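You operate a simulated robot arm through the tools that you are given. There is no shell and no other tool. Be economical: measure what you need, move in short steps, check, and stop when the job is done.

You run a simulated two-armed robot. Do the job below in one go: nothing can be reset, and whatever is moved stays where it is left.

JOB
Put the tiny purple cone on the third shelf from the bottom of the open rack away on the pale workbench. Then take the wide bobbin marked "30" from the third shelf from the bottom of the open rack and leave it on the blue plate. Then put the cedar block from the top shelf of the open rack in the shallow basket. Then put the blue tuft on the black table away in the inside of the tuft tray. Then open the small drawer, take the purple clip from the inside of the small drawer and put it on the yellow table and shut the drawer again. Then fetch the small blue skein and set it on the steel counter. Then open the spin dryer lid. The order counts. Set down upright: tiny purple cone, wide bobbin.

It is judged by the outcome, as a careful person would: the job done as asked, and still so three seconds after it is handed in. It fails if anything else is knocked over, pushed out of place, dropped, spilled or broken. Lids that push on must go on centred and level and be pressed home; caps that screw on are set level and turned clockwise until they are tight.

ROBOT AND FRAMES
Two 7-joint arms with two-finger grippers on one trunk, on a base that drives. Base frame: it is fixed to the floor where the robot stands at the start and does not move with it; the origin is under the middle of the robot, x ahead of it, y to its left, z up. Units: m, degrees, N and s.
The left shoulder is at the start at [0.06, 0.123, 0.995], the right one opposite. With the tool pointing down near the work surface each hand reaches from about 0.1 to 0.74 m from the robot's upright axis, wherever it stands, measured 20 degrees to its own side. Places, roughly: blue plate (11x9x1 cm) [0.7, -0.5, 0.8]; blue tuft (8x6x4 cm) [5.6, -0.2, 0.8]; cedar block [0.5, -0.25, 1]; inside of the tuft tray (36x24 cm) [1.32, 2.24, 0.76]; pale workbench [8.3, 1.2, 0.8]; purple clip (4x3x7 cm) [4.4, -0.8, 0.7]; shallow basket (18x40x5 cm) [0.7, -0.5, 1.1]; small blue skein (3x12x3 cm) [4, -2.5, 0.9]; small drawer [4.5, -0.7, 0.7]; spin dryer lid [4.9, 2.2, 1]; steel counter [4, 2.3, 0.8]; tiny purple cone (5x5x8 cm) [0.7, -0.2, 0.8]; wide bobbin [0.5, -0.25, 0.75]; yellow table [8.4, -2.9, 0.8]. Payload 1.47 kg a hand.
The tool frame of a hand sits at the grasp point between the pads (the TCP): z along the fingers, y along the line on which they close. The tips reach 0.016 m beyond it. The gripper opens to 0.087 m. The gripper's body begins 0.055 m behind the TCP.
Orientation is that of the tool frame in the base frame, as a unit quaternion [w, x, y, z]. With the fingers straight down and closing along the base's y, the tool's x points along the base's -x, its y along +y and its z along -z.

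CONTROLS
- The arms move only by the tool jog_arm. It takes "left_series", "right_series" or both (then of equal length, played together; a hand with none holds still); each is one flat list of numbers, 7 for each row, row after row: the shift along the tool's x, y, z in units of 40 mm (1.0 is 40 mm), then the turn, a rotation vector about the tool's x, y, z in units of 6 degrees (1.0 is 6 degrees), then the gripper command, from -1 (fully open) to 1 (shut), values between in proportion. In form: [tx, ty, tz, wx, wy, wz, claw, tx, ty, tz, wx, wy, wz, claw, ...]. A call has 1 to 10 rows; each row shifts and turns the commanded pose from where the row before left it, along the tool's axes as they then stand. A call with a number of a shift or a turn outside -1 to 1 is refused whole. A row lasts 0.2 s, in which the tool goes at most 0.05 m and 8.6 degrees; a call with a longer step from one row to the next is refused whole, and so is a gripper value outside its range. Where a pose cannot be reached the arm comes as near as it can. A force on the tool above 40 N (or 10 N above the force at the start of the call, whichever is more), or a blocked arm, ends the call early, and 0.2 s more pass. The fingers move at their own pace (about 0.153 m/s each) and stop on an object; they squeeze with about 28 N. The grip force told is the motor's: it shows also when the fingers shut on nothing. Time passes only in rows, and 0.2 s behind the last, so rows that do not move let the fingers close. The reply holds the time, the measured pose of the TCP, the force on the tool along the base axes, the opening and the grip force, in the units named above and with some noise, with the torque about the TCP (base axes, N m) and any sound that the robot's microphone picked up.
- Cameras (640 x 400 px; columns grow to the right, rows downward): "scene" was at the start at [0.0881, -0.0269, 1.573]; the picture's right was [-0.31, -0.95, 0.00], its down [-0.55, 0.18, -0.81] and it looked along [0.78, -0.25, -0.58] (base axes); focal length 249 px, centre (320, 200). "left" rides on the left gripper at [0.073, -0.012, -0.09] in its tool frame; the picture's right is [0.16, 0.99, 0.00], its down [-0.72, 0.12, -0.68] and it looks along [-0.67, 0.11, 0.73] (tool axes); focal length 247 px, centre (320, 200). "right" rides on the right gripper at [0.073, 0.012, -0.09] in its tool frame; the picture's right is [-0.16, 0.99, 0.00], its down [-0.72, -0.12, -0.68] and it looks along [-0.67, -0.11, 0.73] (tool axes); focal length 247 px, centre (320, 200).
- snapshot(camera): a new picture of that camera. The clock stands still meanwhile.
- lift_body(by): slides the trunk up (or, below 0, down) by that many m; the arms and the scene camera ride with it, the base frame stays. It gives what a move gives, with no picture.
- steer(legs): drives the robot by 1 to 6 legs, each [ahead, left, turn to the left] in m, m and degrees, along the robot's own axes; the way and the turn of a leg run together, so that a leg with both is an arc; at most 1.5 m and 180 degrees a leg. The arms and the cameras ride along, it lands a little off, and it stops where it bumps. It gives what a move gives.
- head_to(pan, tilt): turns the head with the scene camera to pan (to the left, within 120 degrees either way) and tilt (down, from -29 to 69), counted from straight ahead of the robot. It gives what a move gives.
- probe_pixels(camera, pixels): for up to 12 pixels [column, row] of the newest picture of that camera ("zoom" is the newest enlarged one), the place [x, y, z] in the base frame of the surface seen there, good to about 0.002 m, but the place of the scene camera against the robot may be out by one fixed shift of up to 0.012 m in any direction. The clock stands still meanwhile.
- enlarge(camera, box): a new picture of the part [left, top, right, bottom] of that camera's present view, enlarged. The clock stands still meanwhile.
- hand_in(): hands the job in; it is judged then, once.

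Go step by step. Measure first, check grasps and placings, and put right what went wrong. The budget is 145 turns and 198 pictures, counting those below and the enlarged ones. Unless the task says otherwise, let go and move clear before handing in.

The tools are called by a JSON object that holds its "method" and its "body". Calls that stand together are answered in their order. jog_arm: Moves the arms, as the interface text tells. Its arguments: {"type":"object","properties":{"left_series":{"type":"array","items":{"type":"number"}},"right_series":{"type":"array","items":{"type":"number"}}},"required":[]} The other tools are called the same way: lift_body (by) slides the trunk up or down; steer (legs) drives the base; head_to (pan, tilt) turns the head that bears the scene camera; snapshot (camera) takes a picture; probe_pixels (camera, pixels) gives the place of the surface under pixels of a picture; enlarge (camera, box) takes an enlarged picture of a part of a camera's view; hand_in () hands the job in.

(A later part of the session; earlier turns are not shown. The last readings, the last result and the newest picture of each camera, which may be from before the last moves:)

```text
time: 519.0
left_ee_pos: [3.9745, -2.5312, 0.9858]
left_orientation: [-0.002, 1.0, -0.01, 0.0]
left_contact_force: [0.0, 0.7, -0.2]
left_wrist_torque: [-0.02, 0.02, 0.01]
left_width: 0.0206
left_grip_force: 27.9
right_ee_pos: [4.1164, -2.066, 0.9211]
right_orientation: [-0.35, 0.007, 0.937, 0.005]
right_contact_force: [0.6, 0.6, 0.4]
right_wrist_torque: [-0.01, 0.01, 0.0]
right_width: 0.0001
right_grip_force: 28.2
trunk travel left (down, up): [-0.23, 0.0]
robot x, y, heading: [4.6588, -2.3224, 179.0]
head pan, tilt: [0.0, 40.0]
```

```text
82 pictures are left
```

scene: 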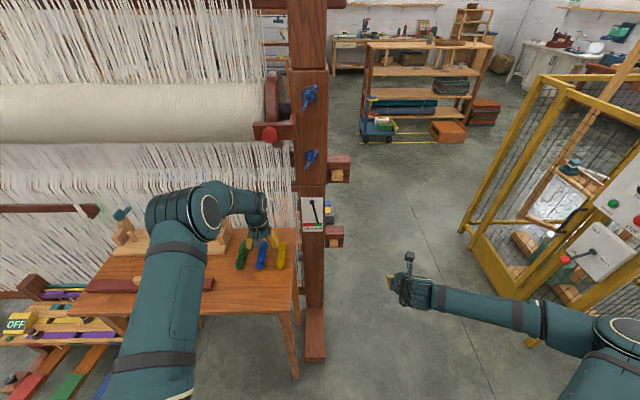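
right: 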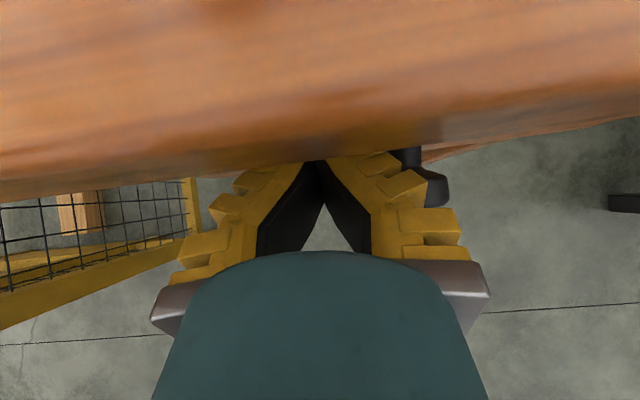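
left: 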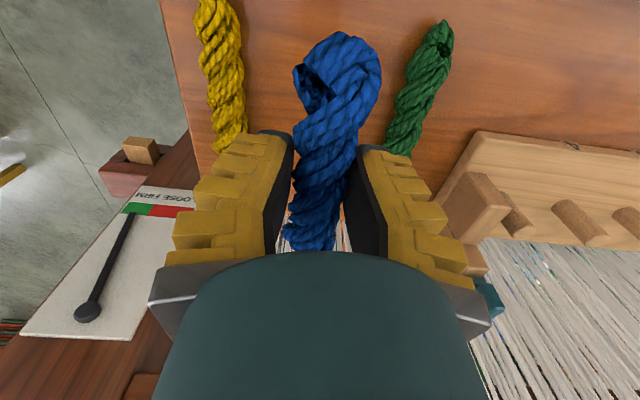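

Skein held. Lift and retract, then drive around east to the steel counter.

{"method": "jog_arm", "body": {"left_series": [0.5, 0, -0.8, 0, 0, 0, 1, 0.7, 0, -0.7, 0, 0, 0, 1, 0.7, 0, -0.7, 0, 0, 0, 1, 0.7, 0, -0.7, 0, 0, 0, 1, 0.7, 0, -0.7, 0, 0, 0, 1, 0.7, 0, -0.7, 0, 0, 0, 1]}}

{"method": "steer", "body": {"legs": [[-1.3, 0, 0], [-0.55, -0.4, 0]]}}

{"method": "steer", "body": {"legs": [[0, -1.4, 0.8], [0, -1.5, 0]]}}

{"method": "head_to", "body": {"pan": -40, "tilt": 25}}

{"method": "snapshot", "body": {"camera": "scene"}}

```text
time: 520.4
left_ee_pos: [4.1368, -2.5344, 1.1586]
left_orientation: [-0.001, 1.0, -0.009, -0.002]
left_contact_force: [0.3, 0.6, 0.3]
left_wrist_torque: [0.0, 0.01, -0.02]
left_width: 0.0206
left_grip_force: 28.4
right_ee_pos: [4.1176, -2.0658, 0.9211]
right_orientation: [-0.35, 0.006, 0.937, 0.004]
right_contact_force: [0.0, 0.5, 0.8]
right_wrist_torque: [-0.03, 0.01, -0.01]
right_width: 0.0
right_grip_force: 28.1
trunk travel left (down, up): [-0.23, 0.0]
robot x, y, heading: [4.6582, -2.3239, 179.1]
head pan, tilt: [0.0, 40.0]
```

```text
time: 530.6
left_ee_pos: [5.9779, -2.1655, 1.1595]
left_orientation: [-0.001, 1.0, -0.021, -0.002]
left_contact_force: [-0.1, -0.5, 0.5]
left_wrist_torque: [0.03, -0.01, 0.0]
left_width: 0.0209
left_grip_force: 28.1
right_ee_pos: [5.9713, -1.6975, 0.9204]
right_orientation: [-0.349, 0.017, 0.937, 0.008]
right_contact_force: [-0.4, 0.0, 0.4]
right_wrist_torque: [0.04, 0.03, 0.0]
right_width: 0.0
right_grip_force: 28.3
trunk travel left (down, up): [-0.23, 0.0]
robot x, y, heading: [6.5114, -1.9676, 177.8]
head pan, tilt: [0.0, 40.0]
```

```text
time: 555.8
left_ee_pos: [6.0784, 0.7031, 1.1572]
left_orientation: [-0.001, 1.0, -0.016, -0.001]
left_contact_force: [-0.3, -0.1, 0.3]
left_wrist_torque: [-0.03, -0.04, 0.01]
left_width: 0.0205
left_grip_force: 28.6
right_ee_pos: [6.068, 1.1714, 0.9197]
right_orientation: [-0.35, 0.014, 0.937, 0.007]
right_contact_force: [0.1, -0.4, -0.9]
right_wrist_torque: [-0.01, -0.03, -0.02]
right_width: 0.0002
right_grip_force: 28.1
trunk travel left (down, up): [-0.23, 0.0]
robot x, y, heading: [6.6089, 0.9036, 178.3]
head pan, tilt: [0.0, 40.0]
```

```text
time: 556.8
left_ee_pos: [6.0775, 0.7034, 1.1579]
left_orientation: [0.0, 1.0, -0.017, 0.0]
left_contact_force: [-0.1, -0.3, -0.8]
left_wrist_torque: [0.03, -0.02, -0.02]
left_width: 0.0205
left_grip_force: 27.8
right_ee_pos: [6.0675, 1.172, 0.9206]
right_orientation: [-0.349, 0.014, 0.937, 0.007]
right_contact_force: [0.7, 0.2, -0.2]
right_wrist_torque: [-0.01, 0.0, -0.01]
right_width: 0.0
right_grip_force: 27.9
trunk travel left (down, up): [-0.23, 0.0]
robot x, y, heading: [6.6069, 0.9075, 178.3]
head pan, tilt: [-40.0, 25.0]
```

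```text
81 pictures are left
```

scene: 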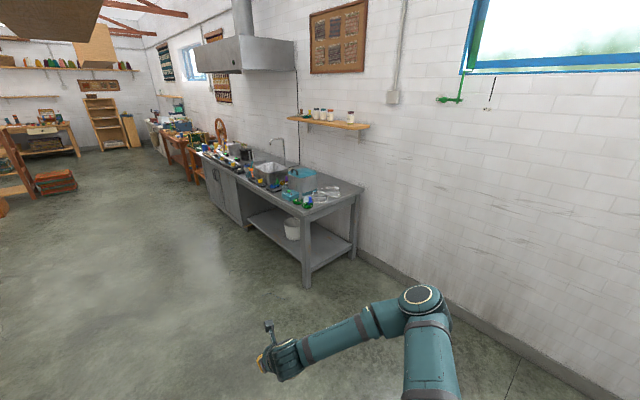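

The steel counter is ahead-right with a teal tub (302,180). Drive to face it.

{"method": "steer", "body": {"legs": [[1.4, 0, 1.7], [0.6, 0, 0]]}}

{"method": "steer", "body": {"legs": [[0, 0, -90]]}}

{"method": "head_to", "body": {"pan": 0, "tilt": 30}}

{"method": "snapshot", "body": {"camera": "scene"}}

```text
time: 566.8
left_ee_pos: [4.0831, 0.6815, 1.1583]
left_orientation: [0.0, 1.0, 0.003, -0.001]
left_contact_force: [-0.5, -0.1, -0.8]
left_wrist_torque: [0.02, 0.0, 0.02]
left_width: 0.0206
left_grip_force: 28.0
right_ee_pos: [4.0522, 1.1474, 0.9203]
right_orientation: [-0.349, -0.005, 0.937, 0.0]
right_contact_force: [-0.8, 0.1, 0.2]
right_wrist_torque: [0.01, 0.0, 0.0]
right_width: 0.0
right_grip_force: 28.7
trunk travel left (down, up): [-0.23, 0.0]
robot x, y, heading: [4.6072, 0.905, -179.3]
head pan, tilt: [-40.0, 25.0]
```

```text
time: 571.1
left_ee_pos: [4.377, 1.4241, 1.1585]
left_orientation: [-0.001, 0.711, -0.703, -0.001]
left_contact_force: [0.0, -0.1, -0.7]
left_wrist_torque: [0.02, 0.0, 0.01]
left_width: 0.0204
left_grip_force: 27.9
right_ee_pos: [4.8441, 1.4551, 0.9209]
right_orientation: [-0.248, 0.657, 0.667, 0.247]
right_contact_force: [0.4, 0.3, -0.2]
right_wrist_torque: [0.0, -0.02, -0.03]
right_width: 0.0
right_grip_force: 28.9
trunk travel left (down, up): [-0.23, 0.0]
robot x, y, heading: [4.6035, 0.906, 90.9]
head pan, tilt: [-40.0, 25.0]
```

```text
time: 572.1
left_ee_pos: [4.3768, 1.4236, 1.1582]
left_orientation: [-0.001, 0.711, -0.704, 0.0]
left_contact_force: [-0.9, -0.2, -1.5]
left_wrist_torque: [0.0, -0.02, 0.02]
left_width: 0.0206
left_grip_force: 28.0
right_ee_pos: [4.8445, 1.4556, 0.9199]
right_orientation: [-0.246, 0.658, 0.667, 0.247]
right_contact_force: [0.2, 0.3, 0.3]
right_wrist_torque: [-0.02, 0.0, 0.03]
right_width: 0.0
right_grip_force: 28.4
trunk travel left (down, up): [-0.23, 0.0]
robot x, y, heading: [4.6016, 0.9049, 90.6]
head pan, tilt: [0.0, 30.0]
```

```text
80 pictures are left
```

scene: 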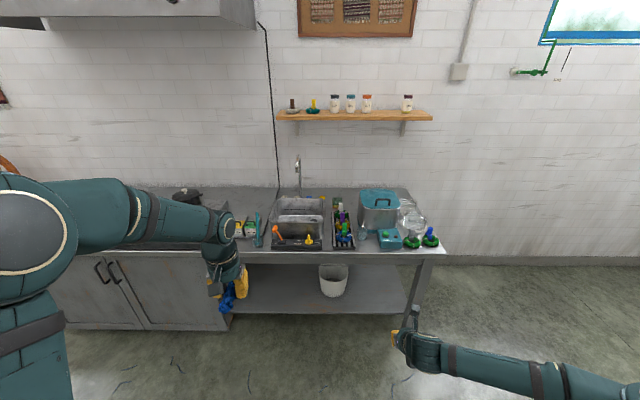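

The spin dryer is at (380,210) with a handle on its teal lid. Zoom on the counter.

{"method": "enlarge", "body": {"camera": "scene", "box": [220, 160, 470, 270]}}

{"method": "enlarge", "body": {"camera": "scene", "box": [340, 170, 450, 260]}}

```text
2.56 times, centred on (345, 215) of scene
```

zoom: 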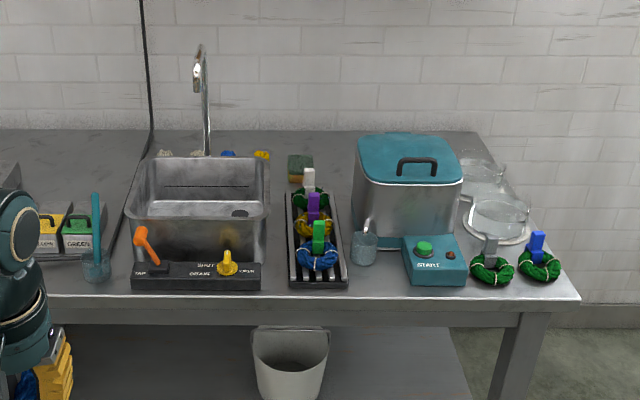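

```text
4.44 times, centred on (395, 215) of scene
```

zoom: 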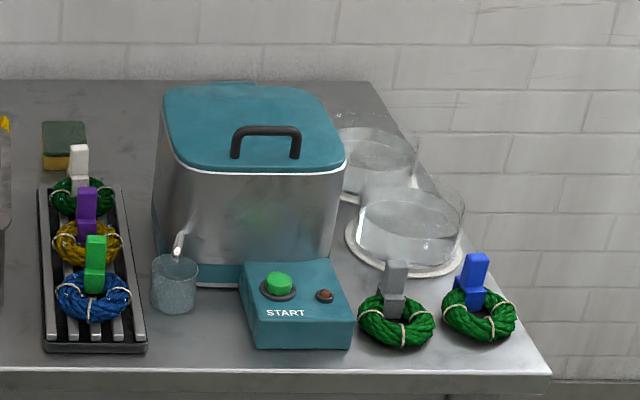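

I need the left part of the counter; look left.

{"method": "head_to", "body": {"pan": 28, "tilt": 28}}

{"method": "steer", "body": {"legs": [[0, -0.45, 0]]}}

{"method": "enlarge", "body": {"camera": "scene", "box": [60, 140, 420, 300]}}

{"method": "snapshot", "body": {"camera": "left"}}

```text
time: 573.1
left_ee_pos: [4.376, 1.4236, 1.1585]
left_orientation: [-0.001, 0.71, -0.704, 0.001]
left_contact_force: [0.7, -0.3, 0.0]
left_wrist_torque: [0.0, 0.01, 0.03]
left_width: 0.0208
left_grip_force: 28.1
right_ee_pos: [4.8435, 1.4561, 0.9218]
right_orientation: [-0.247, 0.658, 0.667, 0.248]
right_contact_force: [-0.2, 0.4, -0.7]
right_wrist_torque: [0.0, 0.0, -0.02]
right_width: 0.0003
right_grip_force: 28.1
trunk travel left (down, up): [-0.23, 0.0]
robot x, y, heading: [4.6016, 0.9056, 90.7]
head pan, tilt: [28.0, 28.0]
```

```text
time: 577.5
left_ee_pos: [4.8172, 1.4297, 1.1591]
left_orientation: [-0.001, 0.711, -0.703, 0.0]
left_contact_force: [-0.5, -0.6, 0.2]
left_wrist_torque: [0.01, 0.0, -0.03]
left_width: 0.0207
left_grip_force: 28.1
right_ee_pos: [5.2851, 1.4607, 0.9209]
right_orientation: [-0.247, 0.657, 0.668, 0.246]
right_contact_force: [1.2, 0.2, 0.9]
right_wrist_torque: [0.0, -0.03, 0.01]
right_width: 0.0003
right_grip_force: 27.7
trunk travel left (down, up): [-0.23, 0.0]
robot x, y, heading: [5.0462, 0.9123, 90.9]
head pan, tilt: [28.0, 28.0]
```

```text
1.78 times, centred on (240, 220) of scene
```

zoom: 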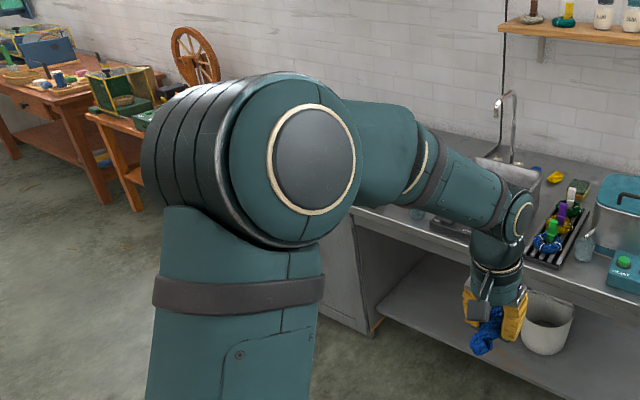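

```text
76 pictures are left
```

left: 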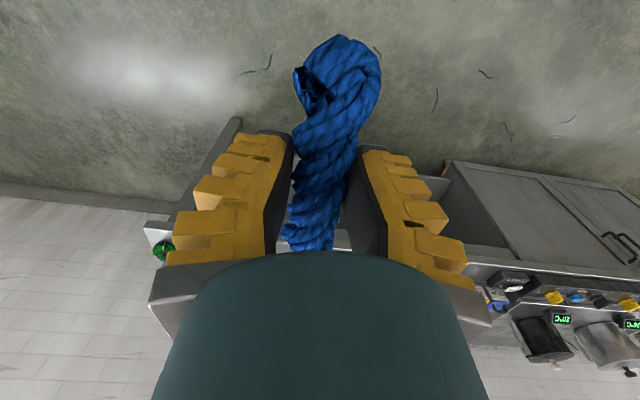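

The left arm blocks the view; move left so that part of the counter appears to the right of the arm.

{"method": "steer", "body": {"legs": [[0, 1.4, -0.5]]}}

{"method": "head_to", "body": {"pan": -15, "tilt": 32}}

{"method": "snapshot", "body": {"camera": "scene"}}

{"method": "enlarge", "body": {"camera": "scene", "box": [180, 140, 500, 290]}}

```text
time: 590.1
left_ee_pos: [3.4076, 1.4224, 1.1589]
left_orientation: [0.001, -0.707, 0.707, 0.0]
left_contact_force: [-0.6, -0.7, 0.5]
left_wrist_torque: [0.04, 0.03, -0.01]
left_width: 0.0206
left_grip_force: 28.2
right_ee_pos: [3.8746, 1.4475, 0.9205]
right_orientation: [-0.245, 0.662, 0.663, 0.249]
right_contact_force: [-0.2, -0.5, -0.9]
right_wrist_torque: [-0.03, 0.01, 0.01]
right_width: 0.0001
right_grip_force: 27.9
trunk travel left (down, up): [-0.23, 0.0]
robot x, y, heading: [3.6285, 0.9016, 89.9]
head pan, tilt: [28.0, 28.0]
```

```text
time: 591.2
left_ee_pos: [3.4066, 1.4221, 1.1585]
left_orientation: [0.001, -0.706, 0.708, 0.0]
left_contact_force: [-0.4, 0.2, -0.8]
left_wrist_torque: [-0.07, 0.01, 0.02]
left_width: 0.0205
left_grip_force: 28.5
right_ee_pos: [3.8751, 1.448, 0.9201]
right_orientation: [-0.246, 0.661, 0.664, 0.248]
right_contact_force: [-0.1, -0.2, 0.2]
right_wrist_torque: [-0.02, 0.0, -0.02]
right_width: 0.0
right_grip_force: 28.5
trunk travel left (down, up): [-0.23, 0.0]
robot x, y, heading: [3.6264, 0.8971, 90.0]
head pan, tilt: [-15.0, 32.0]
```

```text
75 pictures are left
```

scene: 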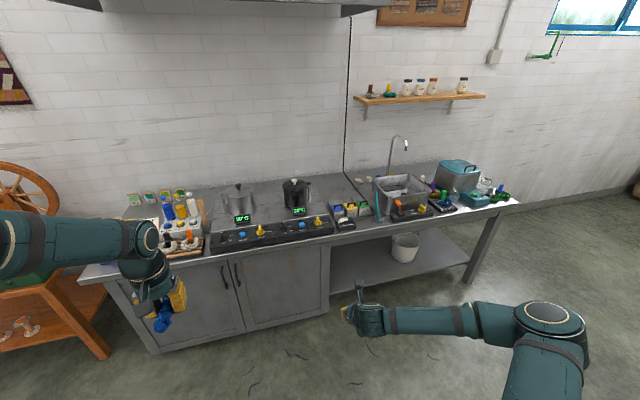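

```text
2.00 times, centred on (340, 215) of scene
```

zoom: 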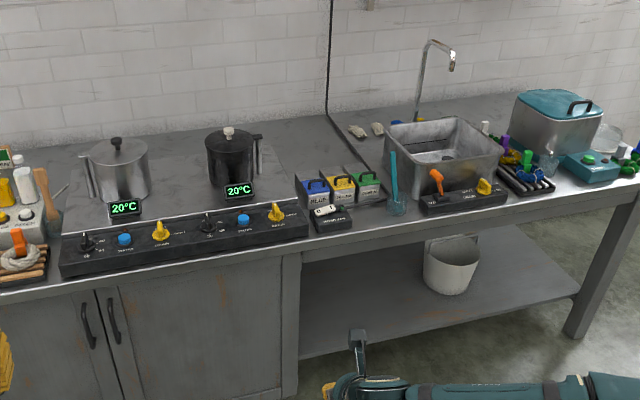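

Candidate spot: between the scale (350,220) and the teal bottle (398,200) in the zoom. Measure it.

{"method": "probe_pixels", "body": {"camera": "zoom", "pixels": [[355, 222], [370, 215], [388, 212], [365, 236], [400, 225], [380, 206], [385, 200], [352, 212], [290, 150], [310, 140], [410, 232], [275, 165]]}}

```text
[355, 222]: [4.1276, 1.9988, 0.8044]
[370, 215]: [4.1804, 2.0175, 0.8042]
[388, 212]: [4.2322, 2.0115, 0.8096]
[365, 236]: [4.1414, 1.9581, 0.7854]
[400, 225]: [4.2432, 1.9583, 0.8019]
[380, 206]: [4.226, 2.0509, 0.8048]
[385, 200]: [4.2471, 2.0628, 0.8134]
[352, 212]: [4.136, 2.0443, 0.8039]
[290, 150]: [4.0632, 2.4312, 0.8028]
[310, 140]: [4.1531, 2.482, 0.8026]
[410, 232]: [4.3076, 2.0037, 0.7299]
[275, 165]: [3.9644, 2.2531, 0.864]
```

{"method": "enlarge", "body": {"camera": "scene", "box": [290, 165, 410, 240]}}

{"method": "probe_pixels", "body": {"camera": "zoom", "pixels": [[200, 100], [170, 130], [180, 170], [140, 200], [350, 300], [390, 290], [400, 250], [325, 310], [360, 255], [430, 320], [240, 80], [400, 330]]}}

```text
5.33 times, centred on (350, 202) of scene
```

zoom: 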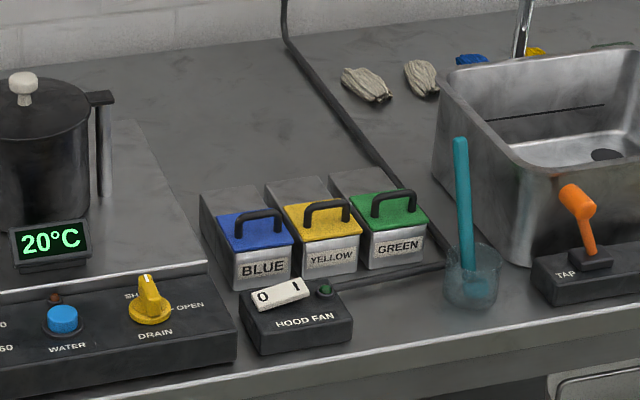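

```text
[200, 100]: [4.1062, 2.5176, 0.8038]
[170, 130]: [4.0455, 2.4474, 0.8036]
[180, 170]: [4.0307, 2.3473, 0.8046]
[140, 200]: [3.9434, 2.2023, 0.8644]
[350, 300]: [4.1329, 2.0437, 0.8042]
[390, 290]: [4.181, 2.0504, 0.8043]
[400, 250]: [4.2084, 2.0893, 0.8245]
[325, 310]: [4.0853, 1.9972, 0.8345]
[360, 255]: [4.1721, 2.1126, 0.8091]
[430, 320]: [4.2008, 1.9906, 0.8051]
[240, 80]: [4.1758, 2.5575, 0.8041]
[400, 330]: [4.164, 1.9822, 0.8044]
```

Best spot: between the hood-fan switch (x<4.12) and the beaker (x>4.21), with the skein laid diagonally at (4.16,2.008). Pull the right hand back, rotate the left hand 35°, and approach.

{"method": "jog_arm", "body": {"right_series": [-0.77, 0, -0.64, 0, 0, 0, 1, -0.77, 0, -0.64, 0, 0, 0, 1, -0.77, 0, -0.64, 0, 0, 0, 1, -0.4, 0, -0.33, 0, 0, 0, 1, 0, 0, 0, 0, 0, 0, 1, 0, 0, 0, 0, 0, 0, 1], "left_series": [0, 0, 0, 0, 0, -0.97, 1, 0, 0, 0, 0, 0, -0.97, 1, 0, 0, 0, 0, 0, -0.97, 1, 0, 0, 0, 0, 0, -0.97, 1, 0, 0, 0, 0, 0, -0.97, 1, 0, 0, 0, 0, 0, -0.97, 1]}}

{"method": "steer", "body": {"legs": [[0, 0.0, 0], [0, -0.75, 0], [0.45, 0, 0]]}}

{"method": "snapshot", "body": {"camera": "left"}}

{"method": "head_to", "body": {"pan": 15, "tilt": 45}}

{"method": "snapshot", "body": {"camera": "scene"}}

```text
time: 592.6
left_ee_pos: [3.4066, 1.4204, 1.1579]
left_orientation: [-0.002, 0.886, -0.463, 0.0]
left_contact_force: [-0.5, 0.3, -0.7]
left_wrist_torque: [0.0, -0.05, 0.01]
left_width: 0.0206
left_grip_force: 28.0
right_ee_pos: [3.874, 1.3058, 0.9176]
right_orientation: [-0.244, 0.662, 0.665, 0.245]
right_contact_force: [-0.2, 0.3, 0.0]
right_wrist_torque: [0.0, -0.02, 0.0]
right_width: 0.0
right_grip_force: 29.0
trunk travel left (down, up): [-0.23, 0.0]
robot x, y, heading: [3.6278, 0.9036, 89.8]
head pan, tilt: [-15.0, 32.0]
```

```text
time: 602.1
left_ee_pos: [4.1633, 1.8674, 1.1576]
left_orientation: [0.0, 0.882, -0.471, 0.001]
left_contact_force: [-0.5, -0.2, -0.4]
left_wrist_torque: [-0.04, 0.0, 0.01]
left_width: 0.0204
left_grip_force: 28.1
right_ee_pos: [4.6272, 1.7432, 0.9177]
right_orientation: [-0.242, 0.668, 0.658, 0.248]
right_contact_force: [-0.1, -0.1, -0.7]
right_wrist_torque: [0.0, -0.02, 0.03]
right_width: 0.0
right_grip_force: 28.3
trunk travel left (down, up): [-0.23, 0.0]
robot x, y, heading: [4.3721, 1.3415, 88.8]
head pan, tilt: [-15.0, 32.0]
```

```text
72 pictures are left
```

left: 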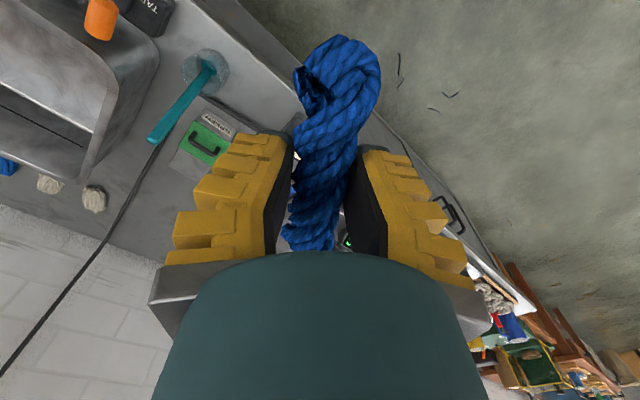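

```text
time: 603.0
left_ee_pos: [4.1636, 1.8662, 1.1578]
left_orientation: [0.0, 0.881, -0.473, 0.001]
left_contact_force: [0.3, 0.0, 0.0]
left_wrist_torque: [0.01, -0.03, -0.02]
left_width: 0.0208
left_grip_force: 27.6
right_ee_pos: [4.6283, 1.7432, 0.9177]
right_orientation: [-0.243, 0.667, 0.659, 0.247]
right_contact_force: [0.1, -0.4, 0.5]
right_wrist_torque: [0.03, 0.0, -0.03]
right_width: 0.0
right_grip_force: 28.4
trunk travel left (down, up): [-0.23, 0.0]
robot x, y, heading: [4.3706, 1.3391, 89.0]
head pan, tilt: [15.0, 45.0]
```

```text
71 pictures are left
```

scene: 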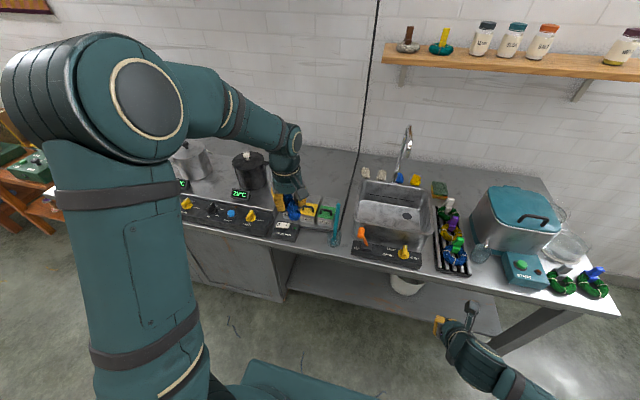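

{"method": "probe_pixels", "body": {"camera": "left", "pixels": [[205, 68], [155, 137], [190, 55], [225, 85], [255, 110], [215, 125], [260, 60], [205, 150], [275, 90]]}}

```text
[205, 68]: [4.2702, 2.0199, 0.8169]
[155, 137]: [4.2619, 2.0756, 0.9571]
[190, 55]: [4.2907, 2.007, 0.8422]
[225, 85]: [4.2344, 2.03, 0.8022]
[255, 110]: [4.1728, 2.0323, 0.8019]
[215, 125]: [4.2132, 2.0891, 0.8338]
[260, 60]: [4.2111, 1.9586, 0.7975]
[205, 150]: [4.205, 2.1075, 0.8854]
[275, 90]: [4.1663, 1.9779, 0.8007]
```

Counter 0.8015; beaker edge x≈4.24. Move over (4.175,2.005) and down to ~0.9, then check.

{"method": "jog_arm", "body": {"left_series": [-0.685, -0.54, 0.3, 0, 0, 0, 1, -0.685, -0.54, 0.3, 0, 0, 0, 1, -0.685, -0.54, 0.3, 0, 0, 0, 1, -0.685, -0.54, 0.3, 0, 0, 0, 1, 0, 0, 0.9, 0, 0, 0, 1, 0, 0, 0.9, 0, 0, 0, 1, 0, 0, 0.9, 0, 0, 0, 1, 0, 0, 0.9, 0, 0, 0, 1, 0, 0, 0.9, 0, 0, 0, 1, 0, 0, 0.9, 0, 0, 0, 1]}}

{"method": "snapshot", "body": {"camera": "left"}}

{"method": "enlarge", "body": {"camera": "scene", "box": [220, 140, 400, 280]}}

```text
time: 605.2
left_ee_pos: [4.1752, 2.0065, 0.8923]
left_orientation: [-0.001, 0.882, -0.472, 0.001]
left_contact_force: [-0.7, 0.8, -0.5]
left_wrist_torque: [-0.01, -0.02, -0.02]
left_width: 0.0206
left_grip_force: 28.5
right_ee_pos: [4.6275, 1.7424, 0.9181]
right_orientation: [-0.242, 0.668, 0.658, 0.248]
right_contact_force: [-1.2, 0.8, 0.2]
right_wrist_torque: [-0.01, 0.01, -0.02]
right_width: 0.0
right_grip_force: 28.0
trunk travel left (down, up): [-0.23, 0.0]
robot x, y, heading: [4.3713, 1.3375, 88.8]
head pan, tilt: [15.0, 45.0]
```

```text
70 pictures are left
```

left: 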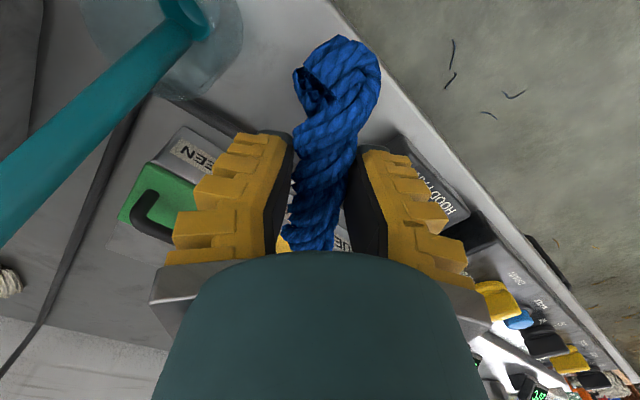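

```text
2.86 times, centred on (310, 210) of scene
```

zoom: 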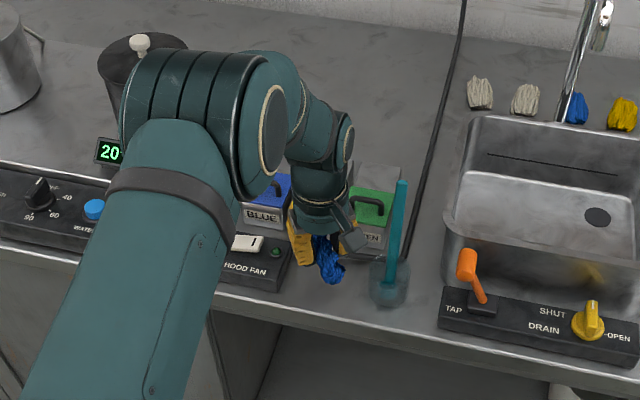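

Spot is clear. Lower onto the counter, then release.

{"method": "jog_arm", "body": {"left_series": [0, 0, 0.86, 0, 0, 0, 1, 0, 0, 0.85, 0, 0, 0, 1, 0, 0, 0.08, 0, 0, 0, 1, 0, 0, 0, 0, 0, 0, 0.5, 0, 0, 0, 0, 0, 0, 0, 0, 0, 0, 0, 0, 0, -0.1, 0, 0, -0.5, 0, 0, 0, -0.1, 0, 0, -0.9, 0, 0, 0, -0.1, 0, 0, -0.9, 0, 0, 0, -0.1, 0, 0, -0.9, 0, 0, 0, -0.1]}}

{"method": "snapshot", "body": {"camera": "left"}}

```text
time: 607.4
left_ee_pos: [4.1759, 2.0047, 0.9518]
left_orientation: [-0.002, 0.882, -0.471, 0.001]
left_contact_force: [0.2, 0.5, 0.2]
left_wrist_torque: [0.01, -0.01, 0.01]
left_width: 0.0533
left_grip_force: 4.3
right_ee_pos: [4.6285, 1.7422, 0.9175]
right_orientation: [-0.243, 0.668, 0.658, 0.249]
right_contact_force: [-0.2, -0.6, -0.5]
right_wrist_torque: [-0.01, 0.0, 0.02]
right_width: 0.0
right_grip_force: 27.6
trunk travel left (down, up): [-0.23, 0.0]
robot x, y, heading: [4.3739, 1.3379, 88.7]
head pan, tilt: [15.0, 45.0]
```

```text
68 pictures are left
```

left: 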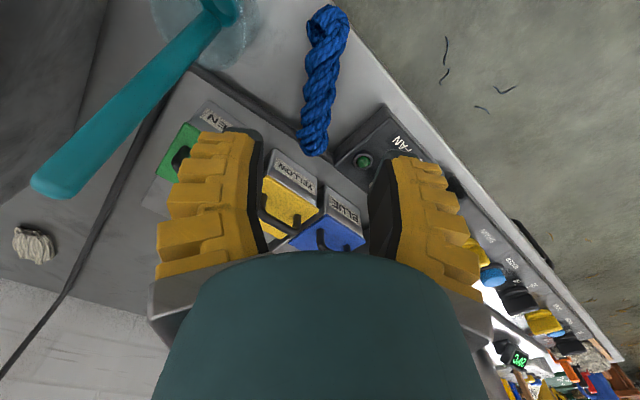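

The skein lies on the counter. Check its ends, then rise.

{"method": "probe_pixels", "body": {"camera": "left", "pixels": [[332, 18], [318, 95], [313, 145], [355, 45], [370, 130], [275, 130]]}}

{"method": "jog_arm", "body": {"left_series": [0, 0, -0.9, 0, 0, 0, -0.1, 0, 0, -0.9, 0, 0, 0, -0.1, 0, 0, -0.9, 0, 0, 0, -0.1, 0.8, 0.5, -0.6, 0, 0, 0, -0.1, 0.8, 0.5, -0.6, 0, 0, 0, -0.1, 0.8, 0.5, -0.6, 0, 0, 0, -0.1, 0.8, 0.5, -0.3, 0, 0, 0, -0.1, 0.8, 0.5, 0, 0, 0, 0, -0.1]}}

{"method": "enlarge", "body": {"camera": "scene", "box": [220, 140, 400, 280]}}

```text
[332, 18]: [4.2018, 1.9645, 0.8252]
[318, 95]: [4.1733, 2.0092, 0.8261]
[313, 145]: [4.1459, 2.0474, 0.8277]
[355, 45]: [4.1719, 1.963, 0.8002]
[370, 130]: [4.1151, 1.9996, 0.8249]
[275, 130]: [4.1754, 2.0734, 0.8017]
```

```text
time: 609.2
left_ee_pos: [4.1821, 1.8143, 1.1437]
left_orientation: [-0.002, 0.882, -0.472, 0.001]
left_contact_force: [-0.3, -0.2, 0.9]
left_wrist_torque: [0.0, 0.02, -0.01]
left_width: 0.0529
left_grip_force: 4.0
right_ee_pos: [4.6274, 1.7419, 0.9191]
right_orientation: [-0.242, 0.668, 0.658, 0.249]
right_contact_force: [0.0, 0.0, -0.3]
right_wrist_torque: [0.03, 0.01, -0.01]
right_width: 0.0
right_grip_force: 28.2
trunk travel left (down, up): [-0.23, 0.0]
robot x, y, heading: [4.3682, 1.3438, 88.9]
head pan, tilt: [15.0, 45.0]
```

```text
2.86 times, centred on (310, 210) of scene
```

zoom: 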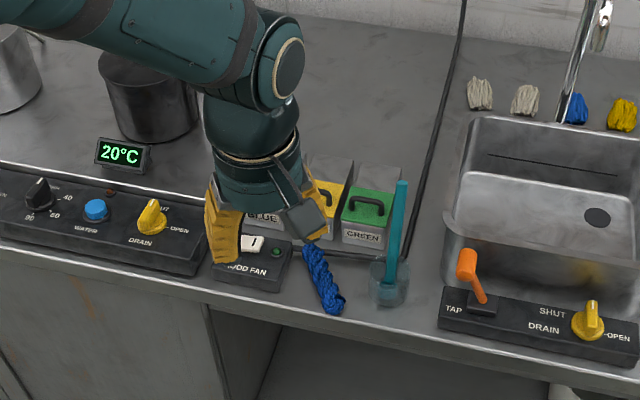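

Skein is well placed. Now the spin dryer: shift right and look closely at its lid and handle.

{"method": "steer", "body": {"legs": [[-0.1, -0.62, 1.1]]}}

{"method": "head_to", "body": {"pan": -3, "tilt": 42}}

{"method": "enlarge", "body": {"camera": "scene", "box": [200, 110, 460, 270]}}

```text
time: 615.1
left_ee_pos: [4.7795, 1.7086, 1.1439]
left_orientation: [-0.002, 0.891, -0.455, 0.001]
left_contact_force: [0.4, 1.0, 0.2]
left_wrist_torque: [0.03, 0.01, 0.02]
left_width: 0.0533
left_grip_force: 4.1
right_ee_pos: [5.2287, 1.6524, 0.9185]
right_orientation: [-0.247, 0.657, 0.67, 0.244]
right_contact_force: [0.4, 0.2, 0.5]
right_wrist_torque: [-0.01, 0.02, 0.02]
right_width: 0.0
right_grip_force: 28.2
trunk travel left (down, up): [-0.23, 0.0]
robot x, y, heading: [4.9882, 1.2383, 91.2]
head pan, tilt: [15.0, 45.0]
```

```text
time: 615.9
left_ee_pos: [4.7791, 1.7086, 1.1423]
left_orientation: [-0.001, 0.891, -0.455, 0.001]
left_contact_force: [0.2, 0.0, -0.6]
left_wrist_torque: [0.0, 0.01, 0.02]
left_width: 0.0534
left_grip_force: 4.3
right_ee_pos: [5.2277, 1.6515, 0.918]
right_orientation: [-0.247, 0.656, 0.67, 0.244]
right_contact_force: [0.5, -0.3, 0.5]
right_wrist_torque: [-0.01, -0.01, 0.02]
right_width: 0.0002
right_grip_force: 28.1
trunk travel left (down, up): [-0.23, 0.0]
robot x, y, heading: [4.9884, 1.245, 91.3]
head pan, tilt: [-3.0, 42.0]
```

```text
2.46 times, centred on (330, 190) of scene
```

zoom: 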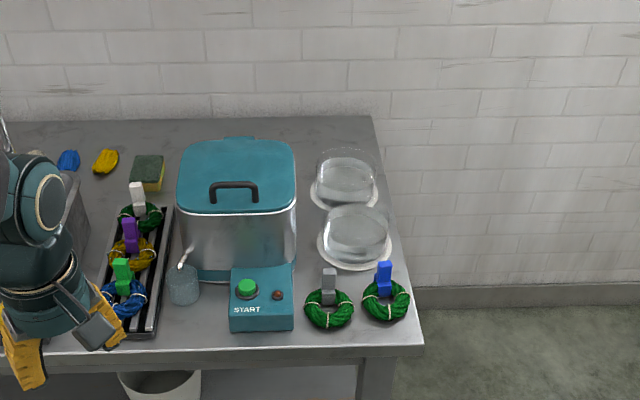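

{"method": "probe_pixels", "body": {"camera": "zoom", "pixels": [[211, 187], [233, 185], [256, 187], [212, 200], [256, 200], [238, 210], [182, 205], [294, 205], [190, 148], [290, 148], [238, 138], [233, 194]]}}

{"method": "enlarge", "body": {"camera": "scene", "box": [260, 150, 330, 200]}}

```text
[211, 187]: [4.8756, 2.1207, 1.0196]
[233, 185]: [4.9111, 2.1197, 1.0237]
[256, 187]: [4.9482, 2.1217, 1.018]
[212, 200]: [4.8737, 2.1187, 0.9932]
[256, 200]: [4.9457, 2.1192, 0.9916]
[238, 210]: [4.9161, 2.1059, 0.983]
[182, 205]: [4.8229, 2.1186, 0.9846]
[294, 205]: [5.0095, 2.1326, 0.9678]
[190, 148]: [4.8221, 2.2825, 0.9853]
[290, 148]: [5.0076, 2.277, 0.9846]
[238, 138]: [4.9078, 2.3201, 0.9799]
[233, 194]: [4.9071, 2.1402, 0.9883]
```

```text
8.00 times, centred on (295, 175) of scene
```

zoom: 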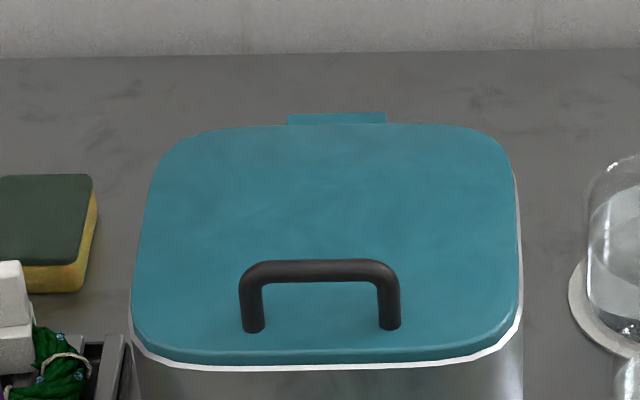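

Handle: bar along x at y≈2.12, z≈1.02, hinge at the back y≈2.31. I'll turn the left hand so its fingers close along y over the bar.

{"method": "jog_arm", "body": {"left_series": [0, 0, 0, 0, 0, -0.9, -0.4, 0, 0, 0, 0, 0, -0.9, -0.4, 0, 0, 0, 0, 0, -0.9, -0.4, 0, 0, 0, 0, 0, -0.9, -0.4, 0, 0, 0, 0, 0, -0.9, -0.4, 0, 0, 0, 0, 0, -0.9, -0.4, 0, 0, 0, 0, 0, -0.9, -0.4, 0, 0, 0, 0, 0, -0.9, -0.4, 0, 0, 0, 0, 0, -0.9, -0.4, 0, 0, 0, 0, 0, -0.9, -0.4]}}

```text
time: 618.1
left_ee_pos: [4.7803, 1.7085, 1.1445]
left_orientation: [-0.001, 1.0, 0.0, 0.001]
left_contact_force: [0.0, -0.8, 0.4]
left_wrist_torque: [-0.03, -0.03, -0.01]
left_width: 0.0652
left_grip_force: 3.3
right_ee_pos: [5.2277, 1.6515, 0.9186]
right_orientation: [-0.246, 0.656, 0.67, 0.243]
right_contact_force: [0.1, -0.2, -0.3]
right_wrist_torque: [0.02, 0.0, 0.02]
right_width: 0.0001
right_grip_force: 28.2
trunk travel left (down, up): [-0.23, 0.0]
robot x, y, heading: [4.989, 1.2381, 91.0]
head pan, tilt: [-3.0, 42.0]
```

Orientation is right. Approach the dryer.

{"method": "steer", "body": {"legs": [[0.3, -0.13, -1.0]]}}

{"method": "snapshot", "body": {"camera": "left"}}

{"method": "snapshot", "body": {"camera": "scene"}}

```text
time: 620.3
left_ee_pos: [4.9187, 2.0145, 1.1445]
left_orientation: [-0.001, 1.0, -0.012, 0.001]
left_contact_force: [-0.1, 0.7, 0.1]
left_wrist_torque: [0.0, 0.02, 0.0]
left_width: 0.0654
left_grip_force: 3.3
right_ee_pos: [5.3639, 1.9468, 0.9175]
right_orientation: [-0.244, 0.664, 0.663, 0.245]
right_contact_force: [0.2, -0.2, -0.4]
right_wrist_torque: [-0.01, 0.0, -0.02]
right_width: 0.0002
right_grip_force: 28.2
trunk travel left (down, up): [-0.23, 0.0]
robot x, y, heading: [5.1135, 1.5465, 89.5]
head pan, tilt: [-3.0, 42.0]
```

```text
64 pictures are left
```

left: 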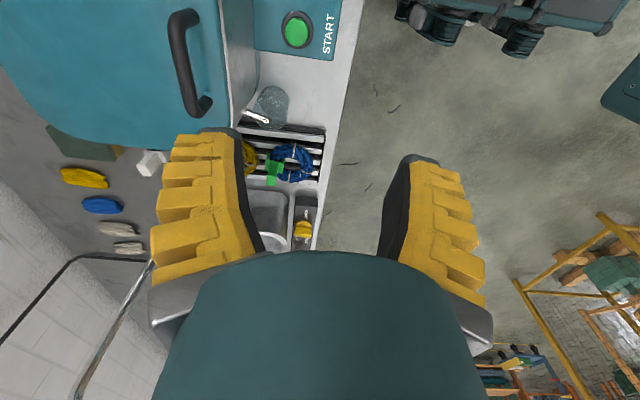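

```text
63 pictures are left
```

scene: 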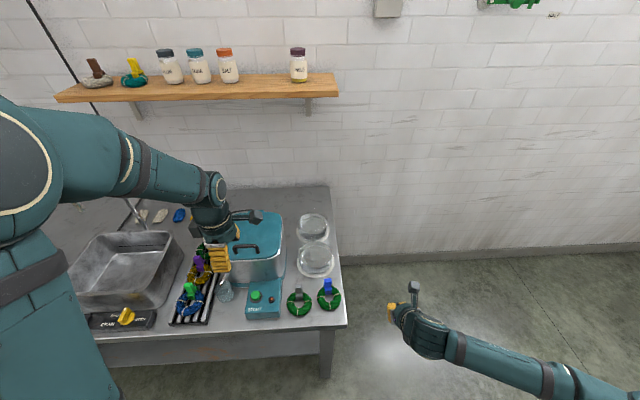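

{"method": "probe_pixels", "body": {"camera": "left", "pixels": [[180, 60], [195, 95], [178, 20], [205, 100], [230, 60], [100, 60], [222, 30], [120, 130], [185, 80]]}}

```text
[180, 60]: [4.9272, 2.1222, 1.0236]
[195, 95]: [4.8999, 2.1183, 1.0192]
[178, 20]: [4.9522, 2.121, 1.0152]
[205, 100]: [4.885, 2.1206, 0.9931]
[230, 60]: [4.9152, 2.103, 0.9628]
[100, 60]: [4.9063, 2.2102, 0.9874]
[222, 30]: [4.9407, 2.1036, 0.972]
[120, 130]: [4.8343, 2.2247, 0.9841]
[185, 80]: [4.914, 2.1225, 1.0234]
```

Bar centre (4.917,2.122,1.018). Move over it, descend to 1.010, close.

{"method": "jog_arm", "body": {"left_series": [0, -0.897, 0, 0, 0, 0, -0.3, 0, -0.897, 0, 0, 0, 0, -0.3, 0, -0.897, 0, 0, 0, 0, -0.3, 0, 0, 0.84, 0, 0, 0, -0.3, 0, 0, 0.84, 0, 0, 0, -0.3, 0, 0, 0.84, 0, 0, 0, -0.3, 0, 0, 0.84, 0, 0, 0, -0.3]}}

{"method": "snapshot", "body": {"camera": "left"}}

```text
time: 621.9
left_ee_pos: [4.9223, 2.1246, 1.0086]
left_orientation: [-0.001, 1.0, -0.012, 0.001]
left_contact_force: [0.3, 0.4, 0.0]
left_wrist_torque: [0.0, -0.01, 0.03]
left_width: 0.0614
left_grip_force: 3.2
right_ee_pos: [5.3647, 1.947, 0.9178]
right_orientation: [-0.244, 0.664, 0.663, 0.247]
right_contact_force: [0.1, 0.4, -0.5]
right_wrist_torque: [0.02, -0.02, -0.01]
right_width: 0.0
right_grip_force: 27.7
trunk travel left (down, up): [-0.23, 0.0]
robot x, y, heading: [5.1179, 1.5403, 89.8]
head pan, tilt: [-3.0, 42.0]
```

```text
62 pictures are left
```

left: 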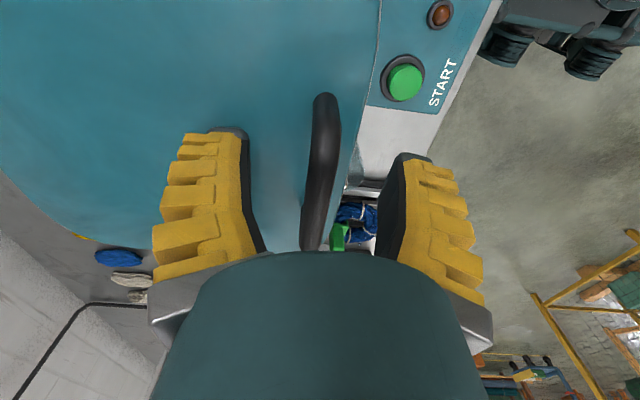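

Bar is between the fingers. Close and lift along the hinge arc to about 30°.

{"method": "jog_arm", "body": {"left_series": [0, 0.05, 0, 0, 0, 0, 1, 0, 0, 0, 0, 0, 0, 1, 0, 0, 0, 0, 0, 0, 1, 0, 0, 0, 0, 0, 0, 1, 0, -0.219, -0.609, 0, 0, 0, 1, 0, -0.219, -0.609, 0, 0, 0, 1, 0, -0.369, -0.529, 0, 0, 0, 1, 0, -0.369, -0.529, 0, 0, 0, 1]}}

{"method": "snapshot", "body": {"camera": "left"}}

{"method": "snapshot", "body": {"camera": "scene"}}

```text
time: 623.7
left_ee_pos: [4.9224, 2.17, 1.097]
left_orientation: [0.001, 1.0, -0.013, 0.001]
left_contact_force: [9.4, 27.8, -27.7]
left_wrist_torque: [-0.38, 0.34, 0.09]
left_width: 0.0
left_grip_force: 29.4
right_ee_pos: [5.3657, 1.9515, 0.9168]
right_orientation: [-0.242, 0.665, 0.663, 0.245]
right_contact_force: [0.3, 0.3, -0.2]
right_wrist_torque: [-0.01, 0.03, 0.02]
right_width: 0.0001
right_grip_force: 28.0
trunk travel left (down, up): [-0.23, 0.0]
robot x, y, heading: [5.1153, 1.5409, 89.7]
head pan, tilt: [-3.0, 42.0]
```

```text
61 pictures are left
```

left: 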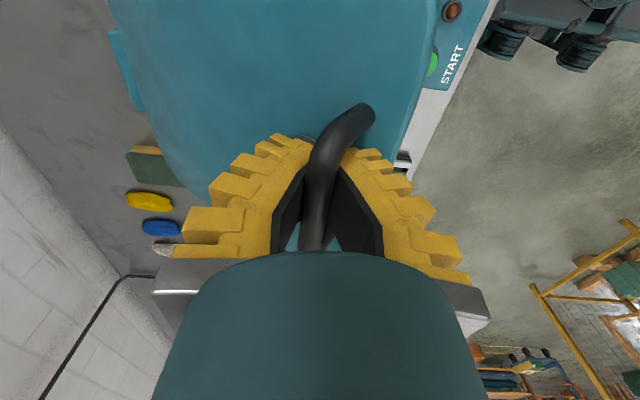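

```text
60 pictures are left
```

scene: 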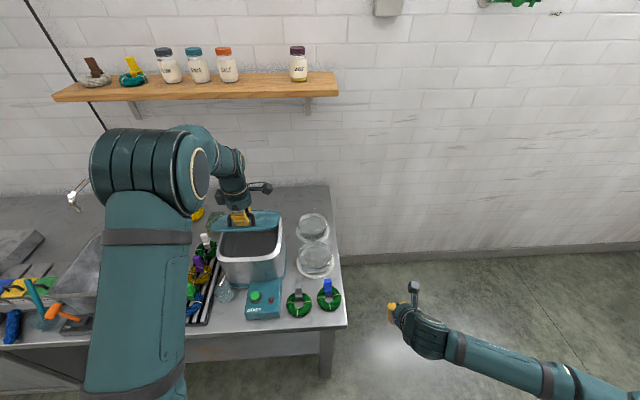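

The lid is lifted about 30°, bar trapped between the fingers. Ease 6 mm toward the hinge to relax the pull, and continue the arc.

{"method": "jog_arm", "body": {"left_series": [0, -0.14, 0.1, 0, 0, 0, 1, 0, -0.5, -0.39, 0, 0, 0, 1, 0, -0.5, -0.39, 0, 0, 0, 1, 0, -0.5875, -0.25, 0, 0, 0, 1, 0, -0.5875, -0.25, 0, 0, 0, 1]}}

{"method": "snapshot", "body": {"camera": "left"}}

{"method": "snapshot", "body": {"camera": "scene"}}

```text
time: 624.9
left_ee_pos: [4.9248, 2.2599, 1.1477]
left_orientation: [0.0, 1.0, -0.013, 0.001]
left_contact_force: [-0.2, -0.5, -3.6]
left_wrist_torque: [0.02, -0.05, 0.01]
left_width: 0.0
left_grip_force: 28.1
right_ee_pos: [5.3644, 1.9476, 0.9185]
right_orientation: [-0.244, 0.664, 0.663, 0.246]
right_contact_force: [-0.6, 0.0, -0.1]
right_wrist_torque: [0.0, -0.01, -0.01]
right_width: 0.0
right_grip_force: 27.7
trunk travel left (down, up): [-0.23, 0.0]
robot x, y, heading: [5.1182, 1.5407, 89.8]
head pan, tilt: [-3.0, 42.0]
```

```text
59 pictures are left
```

left: 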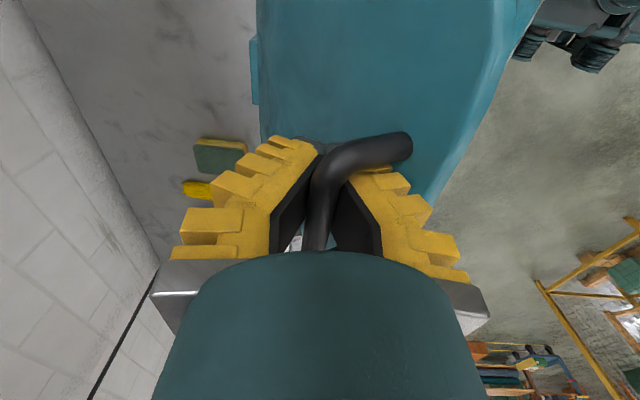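

```text
58 pictures are left
```

scene: 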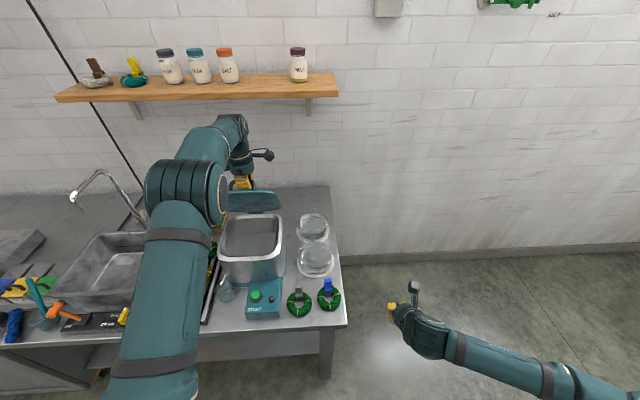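

Lid at ~62° with little force. The arm nears its reach, so drive 4 cm ahead (which follows the arc) and then push the hand further back.

{"method": "steer", "body": {"legs": [[0.04, 0, 0]]}}

{"method": "jog_arm", "body": {"left_series": [0, -0.6, -0.1, 0, 0, 0, 1, 0, -0.6, 0, 0, 0, 0, 1]}}

{"method": "snapshot", "body": {"camera": "left"}}

{"method": "enlarge", "body": {"camera": "scene", "box": [140, 120, 360, 320]}}

```text
time: 625.8
left_ee_pos: [4.9234, 2.3001, 1.1481]
left_orientation: [0.0, 1.0, -0.012, 0.001]
left_contact_force: [0.8, 0.0, 0.3]
left_wrist_torque: [-0.03, 0.02, 0.04]
left_width: 0.0002
left_grip_force: 28.5
right_ee_pos: [5.3644, 1.9862, 0.9187]
right_orientation: [-0.243, 0.663, 0.664, 0.246]
right_contact_force: [-0.6, -0.2, 0.2]
right_wrist_torque: [0.02, 0.03, 0.01]
right_width: 0.0002
right_grip_force: 28.3
trunk travel left (down, up): [-0.23, 0.0]
robot x, y, heading: [5.1162, 1.5822, 89.7]
head pan, tilt: [-3.0, 42.0]
```

```text
time: 626.4
left_ee_pos: [4.9242, 2.3315, 1.152]
left_orientation: [0.0, 1.0, -0.011, 0.001]
left_contact_force: [-0.4, -1.5, 3.1]
left_wrist_torque: [-0.16, 0.02, 0.1]
left_width: 0.0
left_grip_force: 28.3
left hand out of reach, approached as far as the arm can: row 2
right_ee_pos: [5.3647, 1.9846, 0.9186]
right_orientation: [-0.244, 0.664, 0.663, 0.246]
right_contact_force: [0.1, -1.2, 0.1]
right_wrist_torque: [-0.01, 0.04, 0.01]
right_width: 0.0
right_grip_force: 28.2
trunk travel left (down, up): [-0.23, 0.0]
robot x, y, heading: [5.1146, 1.5812, 90.0]
head pan, tilt: [-3.0, 42.0]
```

```text
57 pictures are left
```

left: 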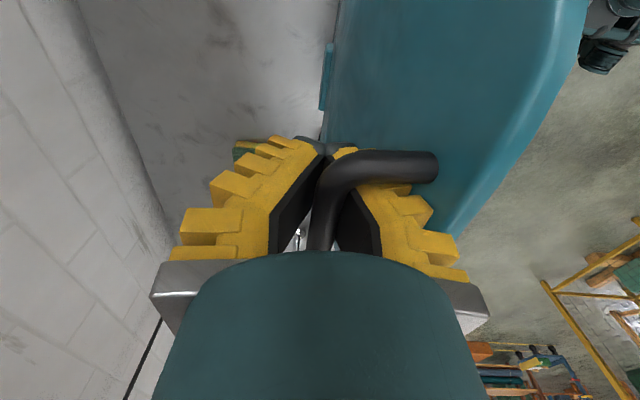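

```text
2.00 times, centred on (250, 220) of scene
```

zoom: 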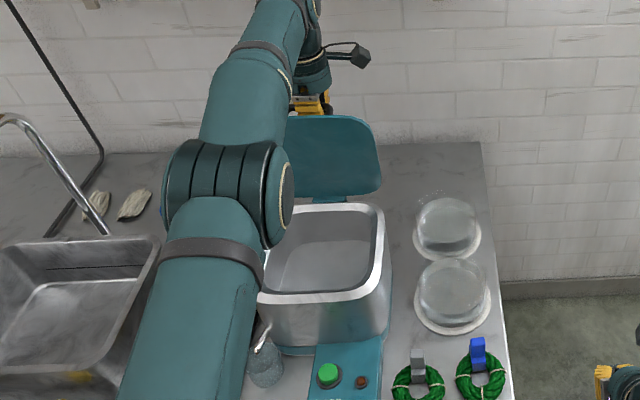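

The lid stands nearly upright. Measure its angle.

{"method": "probe_pixels", "body": {"camera": "zoom", "pixels": [[340, 125], [340, 150], [340, 180], [340, 195], [375, 160], [350, 280]]}}

{"method": "probe_pixels", "body": {"camera": "left", "pixels": [[420, 165], [380, 60], [480, 60], [325, 80], [500, 130]]}}

```text
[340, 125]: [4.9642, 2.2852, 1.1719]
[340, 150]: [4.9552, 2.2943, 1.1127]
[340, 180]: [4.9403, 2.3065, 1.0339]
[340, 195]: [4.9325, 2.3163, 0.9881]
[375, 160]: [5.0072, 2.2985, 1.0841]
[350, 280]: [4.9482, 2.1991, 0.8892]
```

```text
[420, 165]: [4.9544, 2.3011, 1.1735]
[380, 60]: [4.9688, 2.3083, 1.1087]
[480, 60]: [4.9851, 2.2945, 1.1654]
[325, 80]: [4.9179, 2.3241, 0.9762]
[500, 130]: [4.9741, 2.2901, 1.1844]
```

The lid is at ~80°. Tilt the hand 14° to gain reach, and push it past vertical.

{"method": "jog_arm", "body": {"left_series": [0, 0, 0, 0.8, 0, 0, 1, 0, 0, 0, 0.8, 0, 0, 1, 0, 0, 0, 0.8, 0, 0, 1, 0, -0.485, 0.125, 0, 0, 0, 1, 0, -0.485, 0.125, 0, 0, 0, 1, 0, -0.3, 0.1, 0, 0, 0, 1]}}

{"method": "enlarge", "body": {"camera": "scene", "box": [140, 120, 360, 320]}}

{"method": "probe_pixels", "body": {"camera": "zoom", "pixels": [[340, 125], [340, 150], [340, 180], [340, 195], [375, 160]]}}

```text
time: 627.8
left_ee_pos: [4.9244, 2.3799, 1.1546]
left_orientation: [-0.128, 0.992, -0.011, 0.004]
left_contact_force: [-3.3, -8.0, 22.8]
left_wrist_torque: [-2.7, -1.74, 0.53]
left_width: 0.0051
left_grip_force: 30.2
left hand out of reach, approached as far as the arm can: row 6
right_ee_pos: [5.3646, 1.9842, 0.9194]
right_orientation: [-0.245, 0.663, 0.662, 0.247]
right_contact_force: [0.8, 0.3, -0.4]
right_wrist_torque: [0.0, -0.03, 0.01]
right_width: 0.0
right_grip_force: 28.7
trunk travel left (down, up): [-0.23, 0.0]
robot x, y, heading: [5.1167, 1.5777, 89.5]
head pan, tilt: [-3.0, 42.0]
```

```text
2.00 times, centred on (250, 220) of scene
```

zoom: 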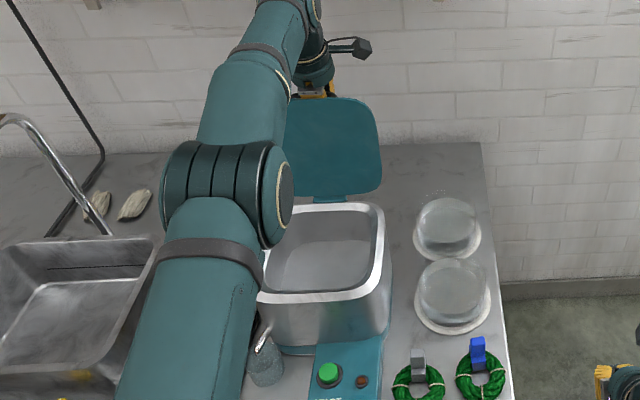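

```text
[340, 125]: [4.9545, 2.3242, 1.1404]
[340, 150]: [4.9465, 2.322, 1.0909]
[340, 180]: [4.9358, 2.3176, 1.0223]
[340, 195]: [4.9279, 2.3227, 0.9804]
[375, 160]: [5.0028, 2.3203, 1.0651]
```

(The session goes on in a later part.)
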